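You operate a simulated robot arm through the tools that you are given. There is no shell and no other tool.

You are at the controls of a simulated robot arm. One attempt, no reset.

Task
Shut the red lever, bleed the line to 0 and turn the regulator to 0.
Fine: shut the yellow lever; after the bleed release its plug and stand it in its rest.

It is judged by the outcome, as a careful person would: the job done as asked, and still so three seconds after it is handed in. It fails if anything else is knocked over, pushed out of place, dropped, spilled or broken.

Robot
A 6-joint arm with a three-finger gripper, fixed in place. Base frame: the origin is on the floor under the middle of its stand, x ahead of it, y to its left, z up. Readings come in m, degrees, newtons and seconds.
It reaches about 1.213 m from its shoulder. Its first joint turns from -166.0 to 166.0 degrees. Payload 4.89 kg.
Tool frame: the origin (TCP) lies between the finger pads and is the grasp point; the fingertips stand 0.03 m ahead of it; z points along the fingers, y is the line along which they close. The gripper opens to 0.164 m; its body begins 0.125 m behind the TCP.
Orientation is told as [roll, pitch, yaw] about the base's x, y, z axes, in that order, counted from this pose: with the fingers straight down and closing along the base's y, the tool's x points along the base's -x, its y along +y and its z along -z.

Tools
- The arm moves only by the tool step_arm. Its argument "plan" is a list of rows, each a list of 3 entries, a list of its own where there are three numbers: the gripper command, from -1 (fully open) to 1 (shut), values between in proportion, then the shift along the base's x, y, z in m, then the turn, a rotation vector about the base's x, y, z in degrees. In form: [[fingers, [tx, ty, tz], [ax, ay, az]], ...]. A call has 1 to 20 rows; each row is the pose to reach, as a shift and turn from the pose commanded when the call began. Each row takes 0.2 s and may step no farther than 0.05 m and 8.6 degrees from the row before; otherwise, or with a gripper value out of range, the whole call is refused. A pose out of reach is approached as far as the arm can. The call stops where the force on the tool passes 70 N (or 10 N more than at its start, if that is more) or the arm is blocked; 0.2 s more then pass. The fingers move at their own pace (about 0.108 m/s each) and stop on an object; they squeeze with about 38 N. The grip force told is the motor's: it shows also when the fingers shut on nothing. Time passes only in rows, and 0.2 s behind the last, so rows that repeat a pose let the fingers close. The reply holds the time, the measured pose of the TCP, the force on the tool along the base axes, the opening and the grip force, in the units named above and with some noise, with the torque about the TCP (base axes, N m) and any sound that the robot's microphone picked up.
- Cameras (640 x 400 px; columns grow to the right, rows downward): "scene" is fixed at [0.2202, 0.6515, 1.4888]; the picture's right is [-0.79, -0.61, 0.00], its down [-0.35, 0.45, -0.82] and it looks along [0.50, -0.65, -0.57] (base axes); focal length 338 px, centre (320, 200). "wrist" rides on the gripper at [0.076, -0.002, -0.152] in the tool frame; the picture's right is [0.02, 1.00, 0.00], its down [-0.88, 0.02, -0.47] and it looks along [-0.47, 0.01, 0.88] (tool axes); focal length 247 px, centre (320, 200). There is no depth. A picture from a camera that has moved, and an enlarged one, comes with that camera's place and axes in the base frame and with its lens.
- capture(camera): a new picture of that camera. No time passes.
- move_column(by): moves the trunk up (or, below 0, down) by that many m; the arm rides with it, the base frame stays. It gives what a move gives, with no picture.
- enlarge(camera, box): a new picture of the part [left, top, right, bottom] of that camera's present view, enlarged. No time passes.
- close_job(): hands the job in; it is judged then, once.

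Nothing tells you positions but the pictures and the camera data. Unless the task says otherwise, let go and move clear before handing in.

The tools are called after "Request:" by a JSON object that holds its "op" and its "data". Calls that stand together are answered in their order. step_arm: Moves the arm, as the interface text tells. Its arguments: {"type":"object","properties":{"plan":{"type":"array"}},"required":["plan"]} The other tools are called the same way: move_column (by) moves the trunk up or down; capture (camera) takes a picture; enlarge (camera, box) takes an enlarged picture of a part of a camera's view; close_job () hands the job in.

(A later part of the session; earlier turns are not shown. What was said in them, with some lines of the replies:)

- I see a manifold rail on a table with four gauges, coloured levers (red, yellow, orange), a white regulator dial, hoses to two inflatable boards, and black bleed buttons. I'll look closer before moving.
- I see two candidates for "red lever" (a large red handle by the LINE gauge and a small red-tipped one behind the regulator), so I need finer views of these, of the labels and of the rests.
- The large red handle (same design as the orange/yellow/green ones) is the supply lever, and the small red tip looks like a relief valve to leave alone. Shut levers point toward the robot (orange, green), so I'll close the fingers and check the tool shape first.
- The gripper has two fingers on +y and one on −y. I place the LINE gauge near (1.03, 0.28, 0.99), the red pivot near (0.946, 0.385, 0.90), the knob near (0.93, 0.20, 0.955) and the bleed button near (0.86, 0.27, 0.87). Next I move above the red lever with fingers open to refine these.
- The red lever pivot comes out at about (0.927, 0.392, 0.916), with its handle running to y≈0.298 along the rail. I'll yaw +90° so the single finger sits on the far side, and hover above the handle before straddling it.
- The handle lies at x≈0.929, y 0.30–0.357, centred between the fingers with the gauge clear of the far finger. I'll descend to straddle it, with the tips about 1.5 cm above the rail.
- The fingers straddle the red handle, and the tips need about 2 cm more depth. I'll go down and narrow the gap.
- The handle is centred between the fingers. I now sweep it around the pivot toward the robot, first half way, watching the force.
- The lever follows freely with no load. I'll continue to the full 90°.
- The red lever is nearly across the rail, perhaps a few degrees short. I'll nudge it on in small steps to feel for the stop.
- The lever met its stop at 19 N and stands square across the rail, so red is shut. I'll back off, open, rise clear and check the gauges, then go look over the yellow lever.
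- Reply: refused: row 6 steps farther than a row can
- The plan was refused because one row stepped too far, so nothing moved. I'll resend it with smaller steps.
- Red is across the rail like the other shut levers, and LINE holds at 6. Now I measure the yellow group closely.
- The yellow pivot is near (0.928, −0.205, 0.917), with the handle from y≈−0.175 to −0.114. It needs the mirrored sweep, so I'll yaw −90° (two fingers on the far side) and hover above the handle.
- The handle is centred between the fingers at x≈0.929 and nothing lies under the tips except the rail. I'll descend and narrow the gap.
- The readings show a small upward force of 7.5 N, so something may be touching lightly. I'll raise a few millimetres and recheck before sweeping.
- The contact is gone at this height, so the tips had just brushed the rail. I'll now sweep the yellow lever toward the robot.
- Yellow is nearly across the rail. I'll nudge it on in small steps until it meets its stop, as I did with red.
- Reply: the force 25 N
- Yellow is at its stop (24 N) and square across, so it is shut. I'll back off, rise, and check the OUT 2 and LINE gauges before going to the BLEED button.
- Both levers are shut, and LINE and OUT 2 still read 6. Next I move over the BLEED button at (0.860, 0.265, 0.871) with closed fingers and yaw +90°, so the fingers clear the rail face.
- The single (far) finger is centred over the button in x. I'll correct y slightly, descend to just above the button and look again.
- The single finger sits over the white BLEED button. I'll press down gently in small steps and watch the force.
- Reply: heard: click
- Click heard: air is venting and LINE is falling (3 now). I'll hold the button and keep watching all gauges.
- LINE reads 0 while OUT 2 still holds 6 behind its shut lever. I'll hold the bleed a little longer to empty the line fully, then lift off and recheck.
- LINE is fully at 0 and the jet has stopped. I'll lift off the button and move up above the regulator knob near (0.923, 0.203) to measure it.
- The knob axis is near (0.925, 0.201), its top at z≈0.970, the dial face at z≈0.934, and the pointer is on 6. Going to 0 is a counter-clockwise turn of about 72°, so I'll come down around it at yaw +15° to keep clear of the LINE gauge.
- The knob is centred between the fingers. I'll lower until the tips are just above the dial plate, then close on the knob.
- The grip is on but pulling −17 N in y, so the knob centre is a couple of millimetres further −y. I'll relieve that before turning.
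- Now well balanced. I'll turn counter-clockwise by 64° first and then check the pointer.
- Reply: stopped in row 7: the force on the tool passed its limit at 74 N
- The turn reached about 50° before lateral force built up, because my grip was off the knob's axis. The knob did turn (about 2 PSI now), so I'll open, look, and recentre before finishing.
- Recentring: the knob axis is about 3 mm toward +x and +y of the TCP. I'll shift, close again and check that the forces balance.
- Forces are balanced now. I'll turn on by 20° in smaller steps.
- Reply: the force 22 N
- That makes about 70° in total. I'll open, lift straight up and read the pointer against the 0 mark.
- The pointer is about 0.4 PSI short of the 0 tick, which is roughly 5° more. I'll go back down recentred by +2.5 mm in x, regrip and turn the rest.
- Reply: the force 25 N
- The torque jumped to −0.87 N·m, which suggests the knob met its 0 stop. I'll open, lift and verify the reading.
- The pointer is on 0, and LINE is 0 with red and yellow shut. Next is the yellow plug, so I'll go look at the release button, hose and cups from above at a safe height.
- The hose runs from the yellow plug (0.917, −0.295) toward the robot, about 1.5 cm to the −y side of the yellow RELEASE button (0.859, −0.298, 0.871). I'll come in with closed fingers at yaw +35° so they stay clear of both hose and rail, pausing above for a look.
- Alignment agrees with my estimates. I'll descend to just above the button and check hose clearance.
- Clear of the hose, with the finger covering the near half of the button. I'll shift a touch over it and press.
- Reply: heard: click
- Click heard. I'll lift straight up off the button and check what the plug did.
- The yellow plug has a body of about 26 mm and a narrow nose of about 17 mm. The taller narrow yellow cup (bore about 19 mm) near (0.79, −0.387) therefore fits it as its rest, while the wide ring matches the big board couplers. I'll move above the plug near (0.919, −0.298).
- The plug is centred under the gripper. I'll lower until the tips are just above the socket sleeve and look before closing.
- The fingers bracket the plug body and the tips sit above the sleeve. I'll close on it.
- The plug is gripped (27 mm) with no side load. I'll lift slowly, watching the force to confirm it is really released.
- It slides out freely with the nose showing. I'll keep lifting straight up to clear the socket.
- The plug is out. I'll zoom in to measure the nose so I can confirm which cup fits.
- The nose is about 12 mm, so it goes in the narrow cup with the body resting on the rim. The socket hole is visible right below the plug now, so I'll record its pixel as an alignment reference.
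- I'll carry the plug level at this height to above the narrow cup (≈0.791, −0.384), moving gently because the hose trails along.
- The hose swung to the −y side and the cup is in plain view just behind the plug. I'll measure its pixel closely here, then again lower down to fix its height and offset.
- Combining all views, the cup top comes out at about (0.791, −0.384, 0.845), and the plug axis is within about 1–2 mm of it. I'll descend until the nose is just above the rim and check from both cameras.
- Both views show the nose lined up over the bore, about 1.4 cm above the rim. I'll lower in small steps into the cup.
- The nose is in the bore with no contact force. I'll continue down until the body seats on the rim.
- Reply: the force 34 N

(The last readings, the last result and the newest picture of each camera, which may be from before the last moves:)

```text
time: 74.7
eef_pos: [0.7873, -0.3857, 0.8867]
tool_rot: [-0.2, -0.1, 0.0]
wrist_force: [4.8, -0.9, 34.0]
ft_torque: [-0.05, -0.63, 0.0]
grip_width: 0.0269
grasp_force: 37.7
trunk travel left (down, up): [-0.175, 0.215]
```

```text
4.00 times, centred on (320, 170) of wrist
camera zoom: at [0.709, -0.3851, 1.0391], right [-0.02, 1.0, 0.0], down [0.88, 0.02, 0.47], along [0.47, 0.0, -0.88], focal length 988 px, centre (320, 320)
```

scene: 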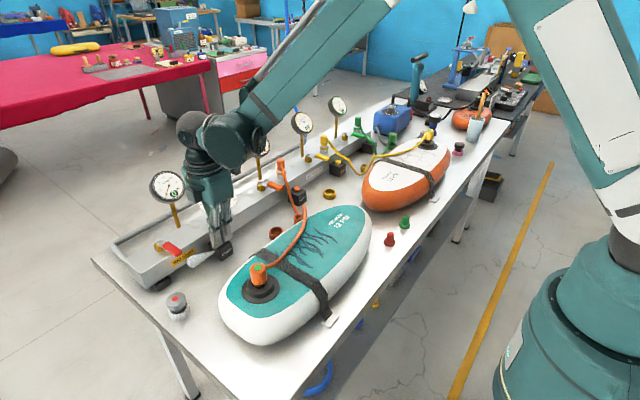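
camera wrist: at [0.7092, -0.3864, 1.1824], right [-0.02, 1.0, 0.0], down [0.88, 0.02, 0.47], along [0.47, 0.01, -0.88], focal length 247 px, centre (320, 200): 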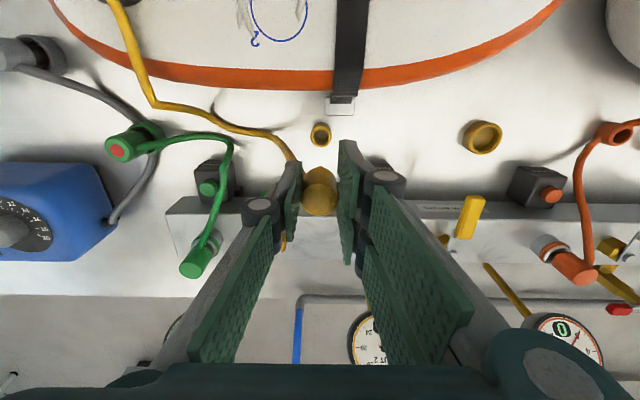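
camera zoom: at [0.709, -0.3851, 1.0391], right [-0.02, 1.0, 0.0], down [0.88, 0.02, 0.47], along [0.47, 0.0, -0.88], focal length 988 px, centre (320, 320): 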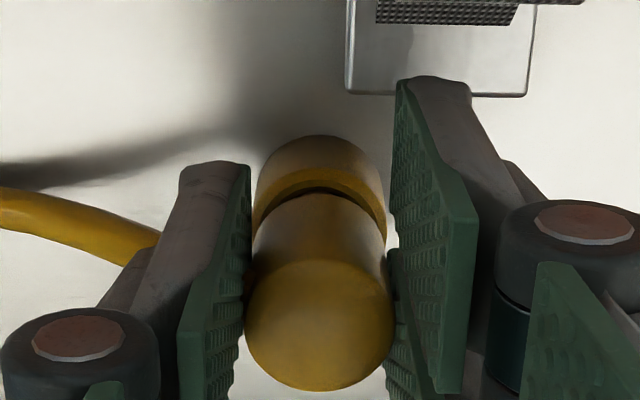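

It met the cup at TCP z≈0.887 with 34 N, so it is essentially seated. I'll ease back to relieve the force, centre 1 mm, and feel the seat once more gently.

Request:
{"op": "step_arm", "data": {"plan": [[0.9, [0, 0, 0.003], [0, 0, 0]], [0.9, [-0.001, 0, 0.003], [0, 0, 0]], [0.9, [-0.001, 0, 0.003], [0, 0, 0]]]}}

Request:
{"op": "step_arm", "data": {"plan": [[0.9, [0, 0, -0.001], [0, 0, 0]], [0.9, [0, 0, -0.002], [0, 0, 0]], [0.9, [0, 0, -0.002], [0, 0, 0]]]}}

```text
time: 75.5
eef_pos: [0.7854, -0.3848, 0.8891]
tool_rot: [-0.2, 0.0, -0.1]
wrist_force: [0.8, -1.1, -0.5]
ft_torque: [0.04, 0.0, 0.03]
grip_width: 0.0268
grasp_force: 37.7
trunk travel left (down, up): [-0.175, 0.215]
```

```text
time: 76.3
eef_pos: [0.7856, -0.3848, 0.8876]
tool_rot: [-0.4, 0.1, -0.1]
wrist_force: [1.0, -1.3, 9.0]
ft_torque: [-0.1, -0.15, -0.03]
grip_width: 0.027
grasp_force: 37.5
trunk travel left (down, up): [-0.175, 0.215]
```

Contact is now a light 9 N at the body edge on the rim, so the body is sitting on the cup. I'll check the picture, then open the fingers slowly.

Request:
{"op": "enlarge", "data": {"camera": "scene", "box": [350, 145, 380, 175]}}

Request:
{"op": "step_arm", "data": {"plan": [[0.7, [0, 0, 0], [0, 0, 0]], [0.6, [0, 0, 0], [0, 0, 0]], [0.55, [0, 0, 0], [0, 0, 0]], [0.5, [0, 0, 0], [0, 0, 0]], [0.5, [0, 0, 0], [0, 0, 0]]]}}

Request:
{"op": "enlarge", "data": {"camera": "wrist", "box": [260, 100, 380, 240]}}

Request:
{"op": "enlarge", "data": {"camera": "scene", "box": [340, 130, 400, 190]}}

```text
13.33 times, centred on (365, 160) of scene
camera zoom: at [0.2202, 0.6515, 1.4888], right [-0.79, -0.61, 0.0], down [-0.35, 0.45, -0.82], along [0.5, -0.65, -0.57], focal length 4506 px, centre (-280, 733)
```

zoom: 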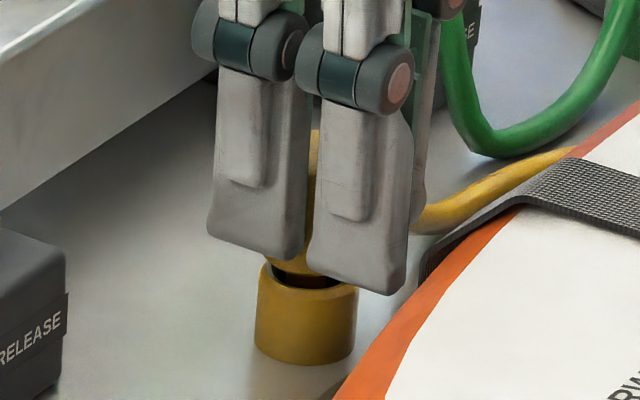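

```text
time: 77.5
eef_pos: [0.7852, -0.3858, 0.8865]
tool_rot: [-0.1, 0.0, -0.1]
wrist_force: [-0.2, -0.3, -1.3]
ft_torque: [0.0, 0.0, -0.01]
grip_width: 0.0409
grasp_force: 0.0
trunk travel left (down, up): [-0.175, 0.215]
```

```text
2.86 times, centred on (320, 170) of wrist
camera zoom: at [0.7086, -0.3855, 1.0389], right [-0.02, 1.0, 0.0], down [0.88, 0.02, 0.47], along [0.47, 0.01, -0.88], focal length 706 px, centre (320, 286)
```

zoom: 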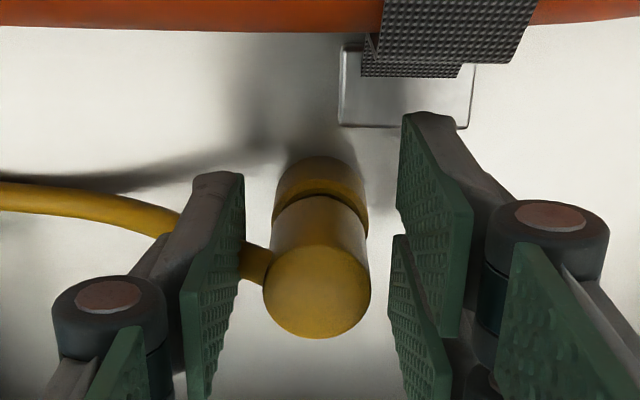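

```text
6.67 times, centred on (370, 160) of scene
camera zoom: at [0.2202, 0.6515, 1.4888], right [-0.79, -0.61, 0.0], down [-0.35, 0.45, -0.82], along [0.5, -0.65, -0.57], focal length 2253 px, centre (-13, 467)
```

zoom: 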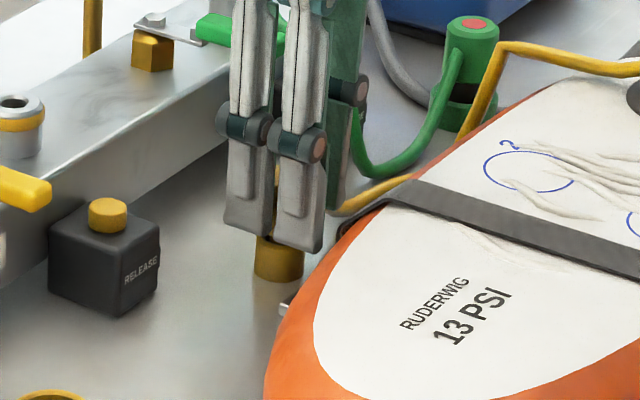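

Released: the plug settled upright in the yellow cup. I'll lift straight up a little and make sure nothing drags on the hose.

Request:
{"op": "step_arm", "data": {"plan": [[0.5, [0, 0, 0.005], [0, 0, 0]], [0.5, [0, 0, 0.012], [0, 0, 0]], [0.5, [0, 0, 0.018], [0, 0, 0]], [0.5, [0, 0, 0.018], [0, 0, 0]]]}}

Request:
{"op": "enlarge", "data": {"camera": "wrist", "box": [240, 80, 400, 240]}}

Request:
{"op": "enlarge", "data": {"camera": "scene", "box": [340, 130, 400, 190]}}

```text
time: 78.5
eef_pos: [0.7859, -0.3854, 0.9054]
tool_rot: [-0.2, 0.0, 0.0]
wrist_force: [0.0, 0.2, 0.2]
ft_torque: [0.0, 0.01, -0.01]
grip_width: 0.0411
grasp_force: 0.1
trunk travel left (down, up): [-0.175, 0.215]
```

```text
2.50 times, centred on (320, 160) of wrist
camera zoom: at [0.7084, -0.3852, 1.0571], right [-0.02, 1.0, 0.0], down [0.88, 0.02, 0.47], along [0.47, 0.01, -0.88], focal length 617 px, centre (320, 300)
```

zoom: 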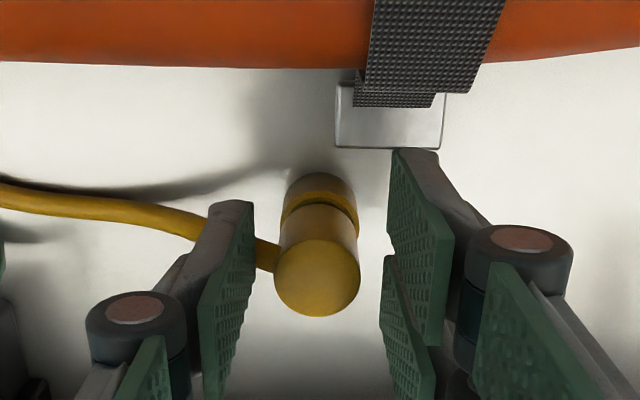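

```text
6.67 times, centred on (370, 160) of scene
camera zoom: at [0.2202, 0.6515, 1.4888], right [-0.79, -0.61, 0.0], down [-0.35, 0.45, -0.82], along [0.5, -0.65, -0.57], focal length 2253 px, centre (-13, 467)
```

zoom: 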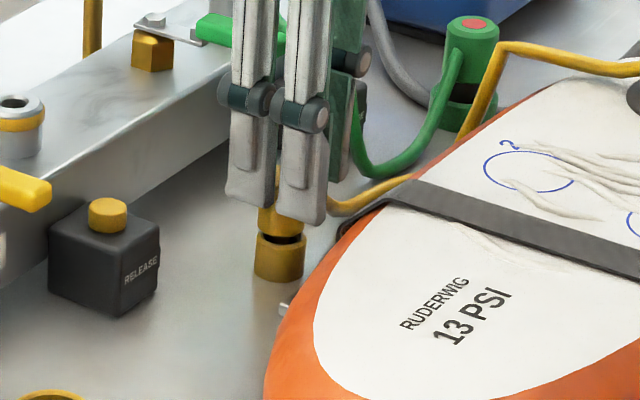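

The plug stays put. I'll rise well clear and inspect it standing free.

Request:
{"op": "step_arm", "data": {"plan": [[0.5, [0, 0, 0.03], [0, 0, 0]], [0.5, [0, 0, 0.07], [0, 0, 0]], [0.3, [0, 0, 0.115], [0, 0, 0]], [0, [0, 0.01, 0.16], [0, 0, 0]], [-0.5, [0, 0.03, 0.2], [0, 0, 0]], [-1, [0, 0.05, 0.24], [0, 0, 0]], [-1, [0, 0.05, 0.24], [0, 0, 0]], [-1, [0, 0.05, 0.24], [0, 0, 0]]]}}

Request:
{"op": "enlarge", "data": {"camera": "scene", "box": [345, 140, 385, 180]}}

Request:
{"op": "capture", "data": {"camera": "wrist"}}

Request:
{"op": "capture", "data": {"camera": "scene"}}

```text
time: 80.3
eef_pos: [0.785, -0.3343, 1.1453]
tool_rot: [-0.2, 0.0, -0.1]
wrist_force: [0.3, 0.3, -0.1]
ft_torque: [-0.08, -0.04, 0.0]
grip_width: 0.1642
grasp_force: 0.0
trunk travel left (down, up): [-0.175, 0.215]
```

```text
10.00 times, centred on (365, 160) of scene
camera zoom: at [0.2202, 0.6515, 1.4888], right [-0.79, -0.61, 0.0], down [-0.35, 0.45, -0.82], along [0.5, -0.65, -0.57], focal length 3379 px, centre (-130, 600)
```

zoom: 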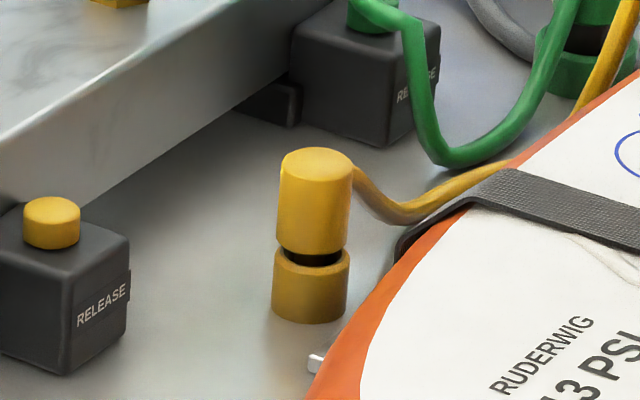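

```text
taken
camera wrist: at [0.708, -0.3351, 1.2974], right [-0.02, 1.0, 0.0], down [0.88, 0.02, 0.47], along [0.47, 0.01, -0.88], focal length 247 px, centre (320, 200)
```

wrist: 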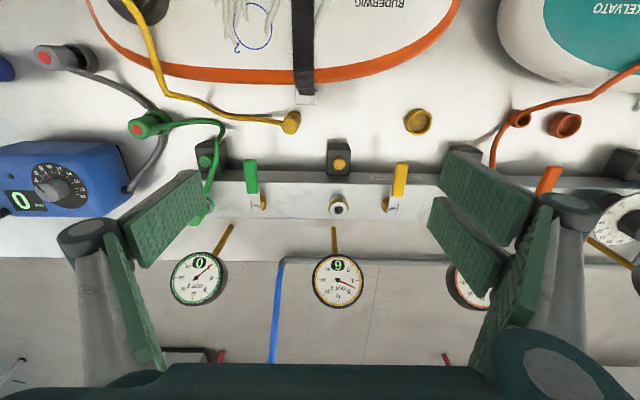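

```text
taken
```

scene: 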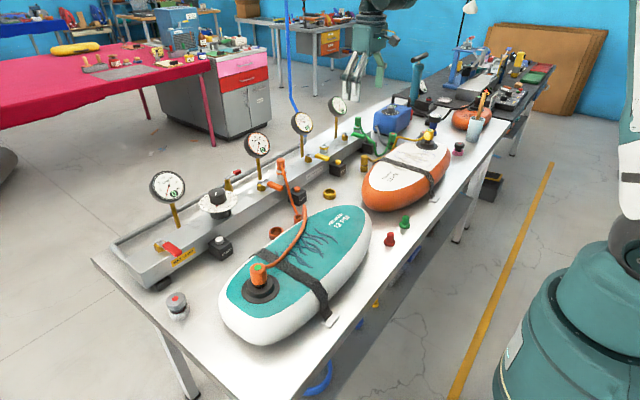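

The plug stands upright in its rest and the arm is clear. I'll wait a couple of seconds and recheck every element before handing in.

Request:
{"op": "step_arm", "data": {"plan": [[-1, [-0.01, 0.04, 0.02], [0, 0, 0]], [-1, [-0.03, 0.08, 0.04], [0, 0, 0]], [-1, [-0.05, 0.12, 0.05], [0, 0, 0]], [-1, [-0.07, 0.16, 0.06], [0, 0, 0]], [-1, [-0.09, 0.2, 0.06], [0, 0, 0]], [-1, [-0.09, 0.24, 0.06], [0, 0, 0]], [-1, [-0.09, 0.28, 0.06], [0, 0, 0]], [-1, [-0.09, 0.32, 0.06], [0, 0, 0]], [-1, [-0.09, 0.34, 0.06], [0, 0, 0]], [-1, [-0.09, 0.34, 0.06], [0, 0, 0]], [-1, [-0.09, 0.34, 0.06], [0, 0, 0]], [-1, [-0.09, 0.34, 0.06], [0, 0, 0]], [-1, [-0.09, 0.34, 0.06], [0, 0, 0]], [-1, [-0.09, 0.34, 0.06], [0, 0, 0]], [-1, [-0.09, 0.34, 0.06], [0, 0, 0]]]}}

Request:
{"op": "enlarge", "data": {"camera": "scene", "box": [110, 140, 290, 270]}}

Request:
{"op": "enlarge", "data": {"camera": "scene", "box": [240, 90, 460, 240]}}

Request:
{"op": "enlarge", "data": {"camera": "scene", "box": [345, 140, 385, 180]}}

Request:
{"op": "capture", "data": {"camera": "wrist"}}

```text
time: 83.5
eef_pos: [0.6964, 0.0049, 1.2056]
tool_rot: [-0.2, 0.0, -0.1]
wrist_force: [-0.4, -0.5, 0.7]
ft_torque: [0.01, -0.02, 0.01]
grip_width: 0.1638
grasp_force: 0.1
trunk travel left (down, up): [-0.175, 0.215]
```

```text
3.08 times, centred on (200, 205) of scene
camera zoom: at [0.2202, 0.6515, 1.4888], right [-0.79, -0.61, 0.0], down [-0.35, 0.45, -0.82], along [0.5, -0.65, -0.57], focal length 1040 px, centre (689, 185)
```

zoom: 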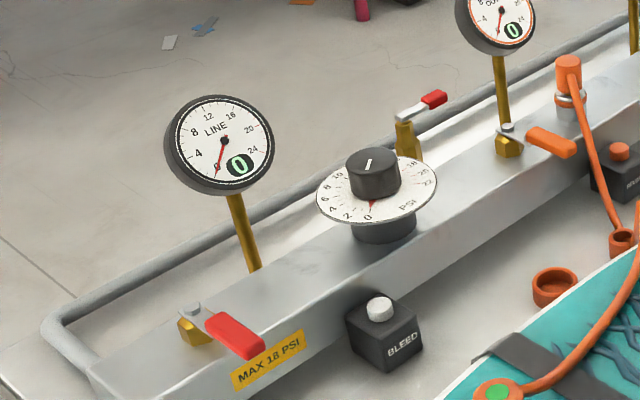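

```text
2.67 times, centred on (350, 165) of scene
camera zoom: at [0.2202, 0.6515, 1.4888], right [-0.79, -0.61, 0.0], down [-0.35, 0.45, -0.82], along [0.5, -0.65, -0.57], focal length 901 px, centre (240, 293)
```

zoom: 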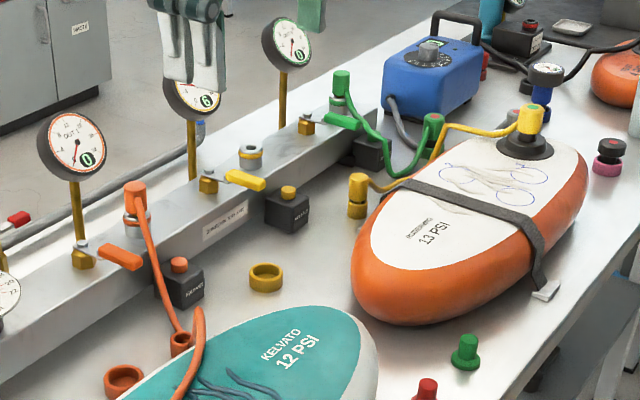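

```text
10.00 times, centred on (365, 160) of scene
camera zoom: at [0.2202, 0.6515, 1.4888], right [-0.79, -0.61, 0.0], down [-0.35, 0.45, -0.82], along [0.5, -0.65, -0.57], focal length 3379 px, centre (-130, 600)
```

zoom: 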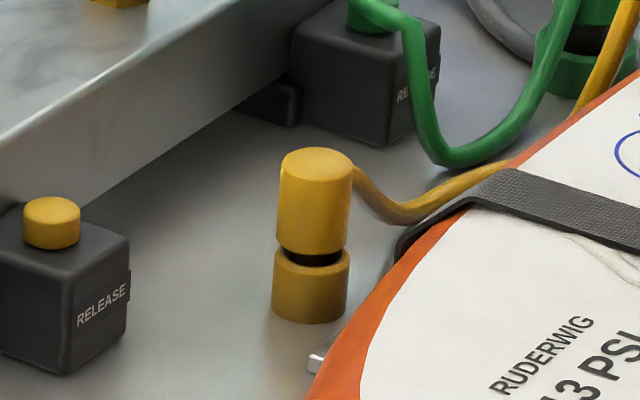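

```text
taken
camera wrist: at [0.6183, 0.0046, 1.3568], right [-0.02, 1.0, 0.0], down [0.88, 0.02, 0.47], along [0.47, 0.01, -0.88], focal length 247 px, centre (320, 200)
```

wrist: 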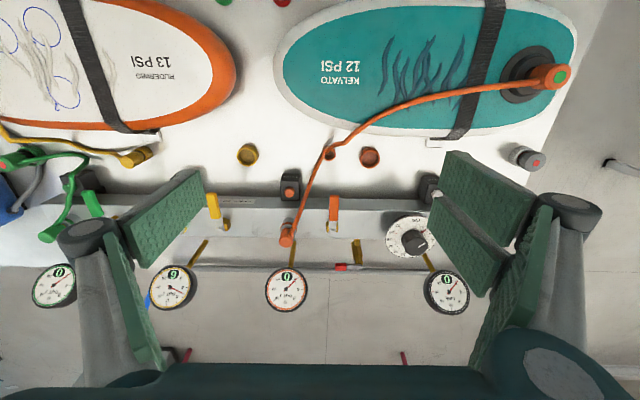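

Everything checks out before handing in:
- **Red and yellow levers:** both are square across the rail, at their shut stops.
- **Line and regulator:** LINE reads 0 and the regulator pointer is on 0.
- **Yellow plug:** it stands in its own cup.
- **OUT 2:** it still reads 6 behind the shut yellow lever.

Nothing else moved and the arm is clear.

Request:
{"op": "close_job", "data": {}}

```text
The job is handed in.
```

I finished the job and handed it in; I haven't seen the verdict.

- **Red lever:** shut. It met its stop and stands square across the rail.
- **Yellow lever:** shut before the bleed, also at its stop.
- **Line:** bled to 0 with the BLEED button, and still at 0 when I handed in.
- **Regulator:** turned to 0, with the pointer on the 0 mark.
- **Yellow plug:** released after the bleed and standing upright in the narrow yellow cup. I took that cup as its rest because the nose fits its bore. A similar wide cup holds a board coupler on the green hose.

The OUT 2 gauge still reads 6. That pressure was trapped behind the yellow lever when I shut it. I left it because you asked only for the line to be bled, and opening the lever again could have let the board down.

Nothing else looked disturbed in the last pictures, and the gripper is open and clear of the bench.
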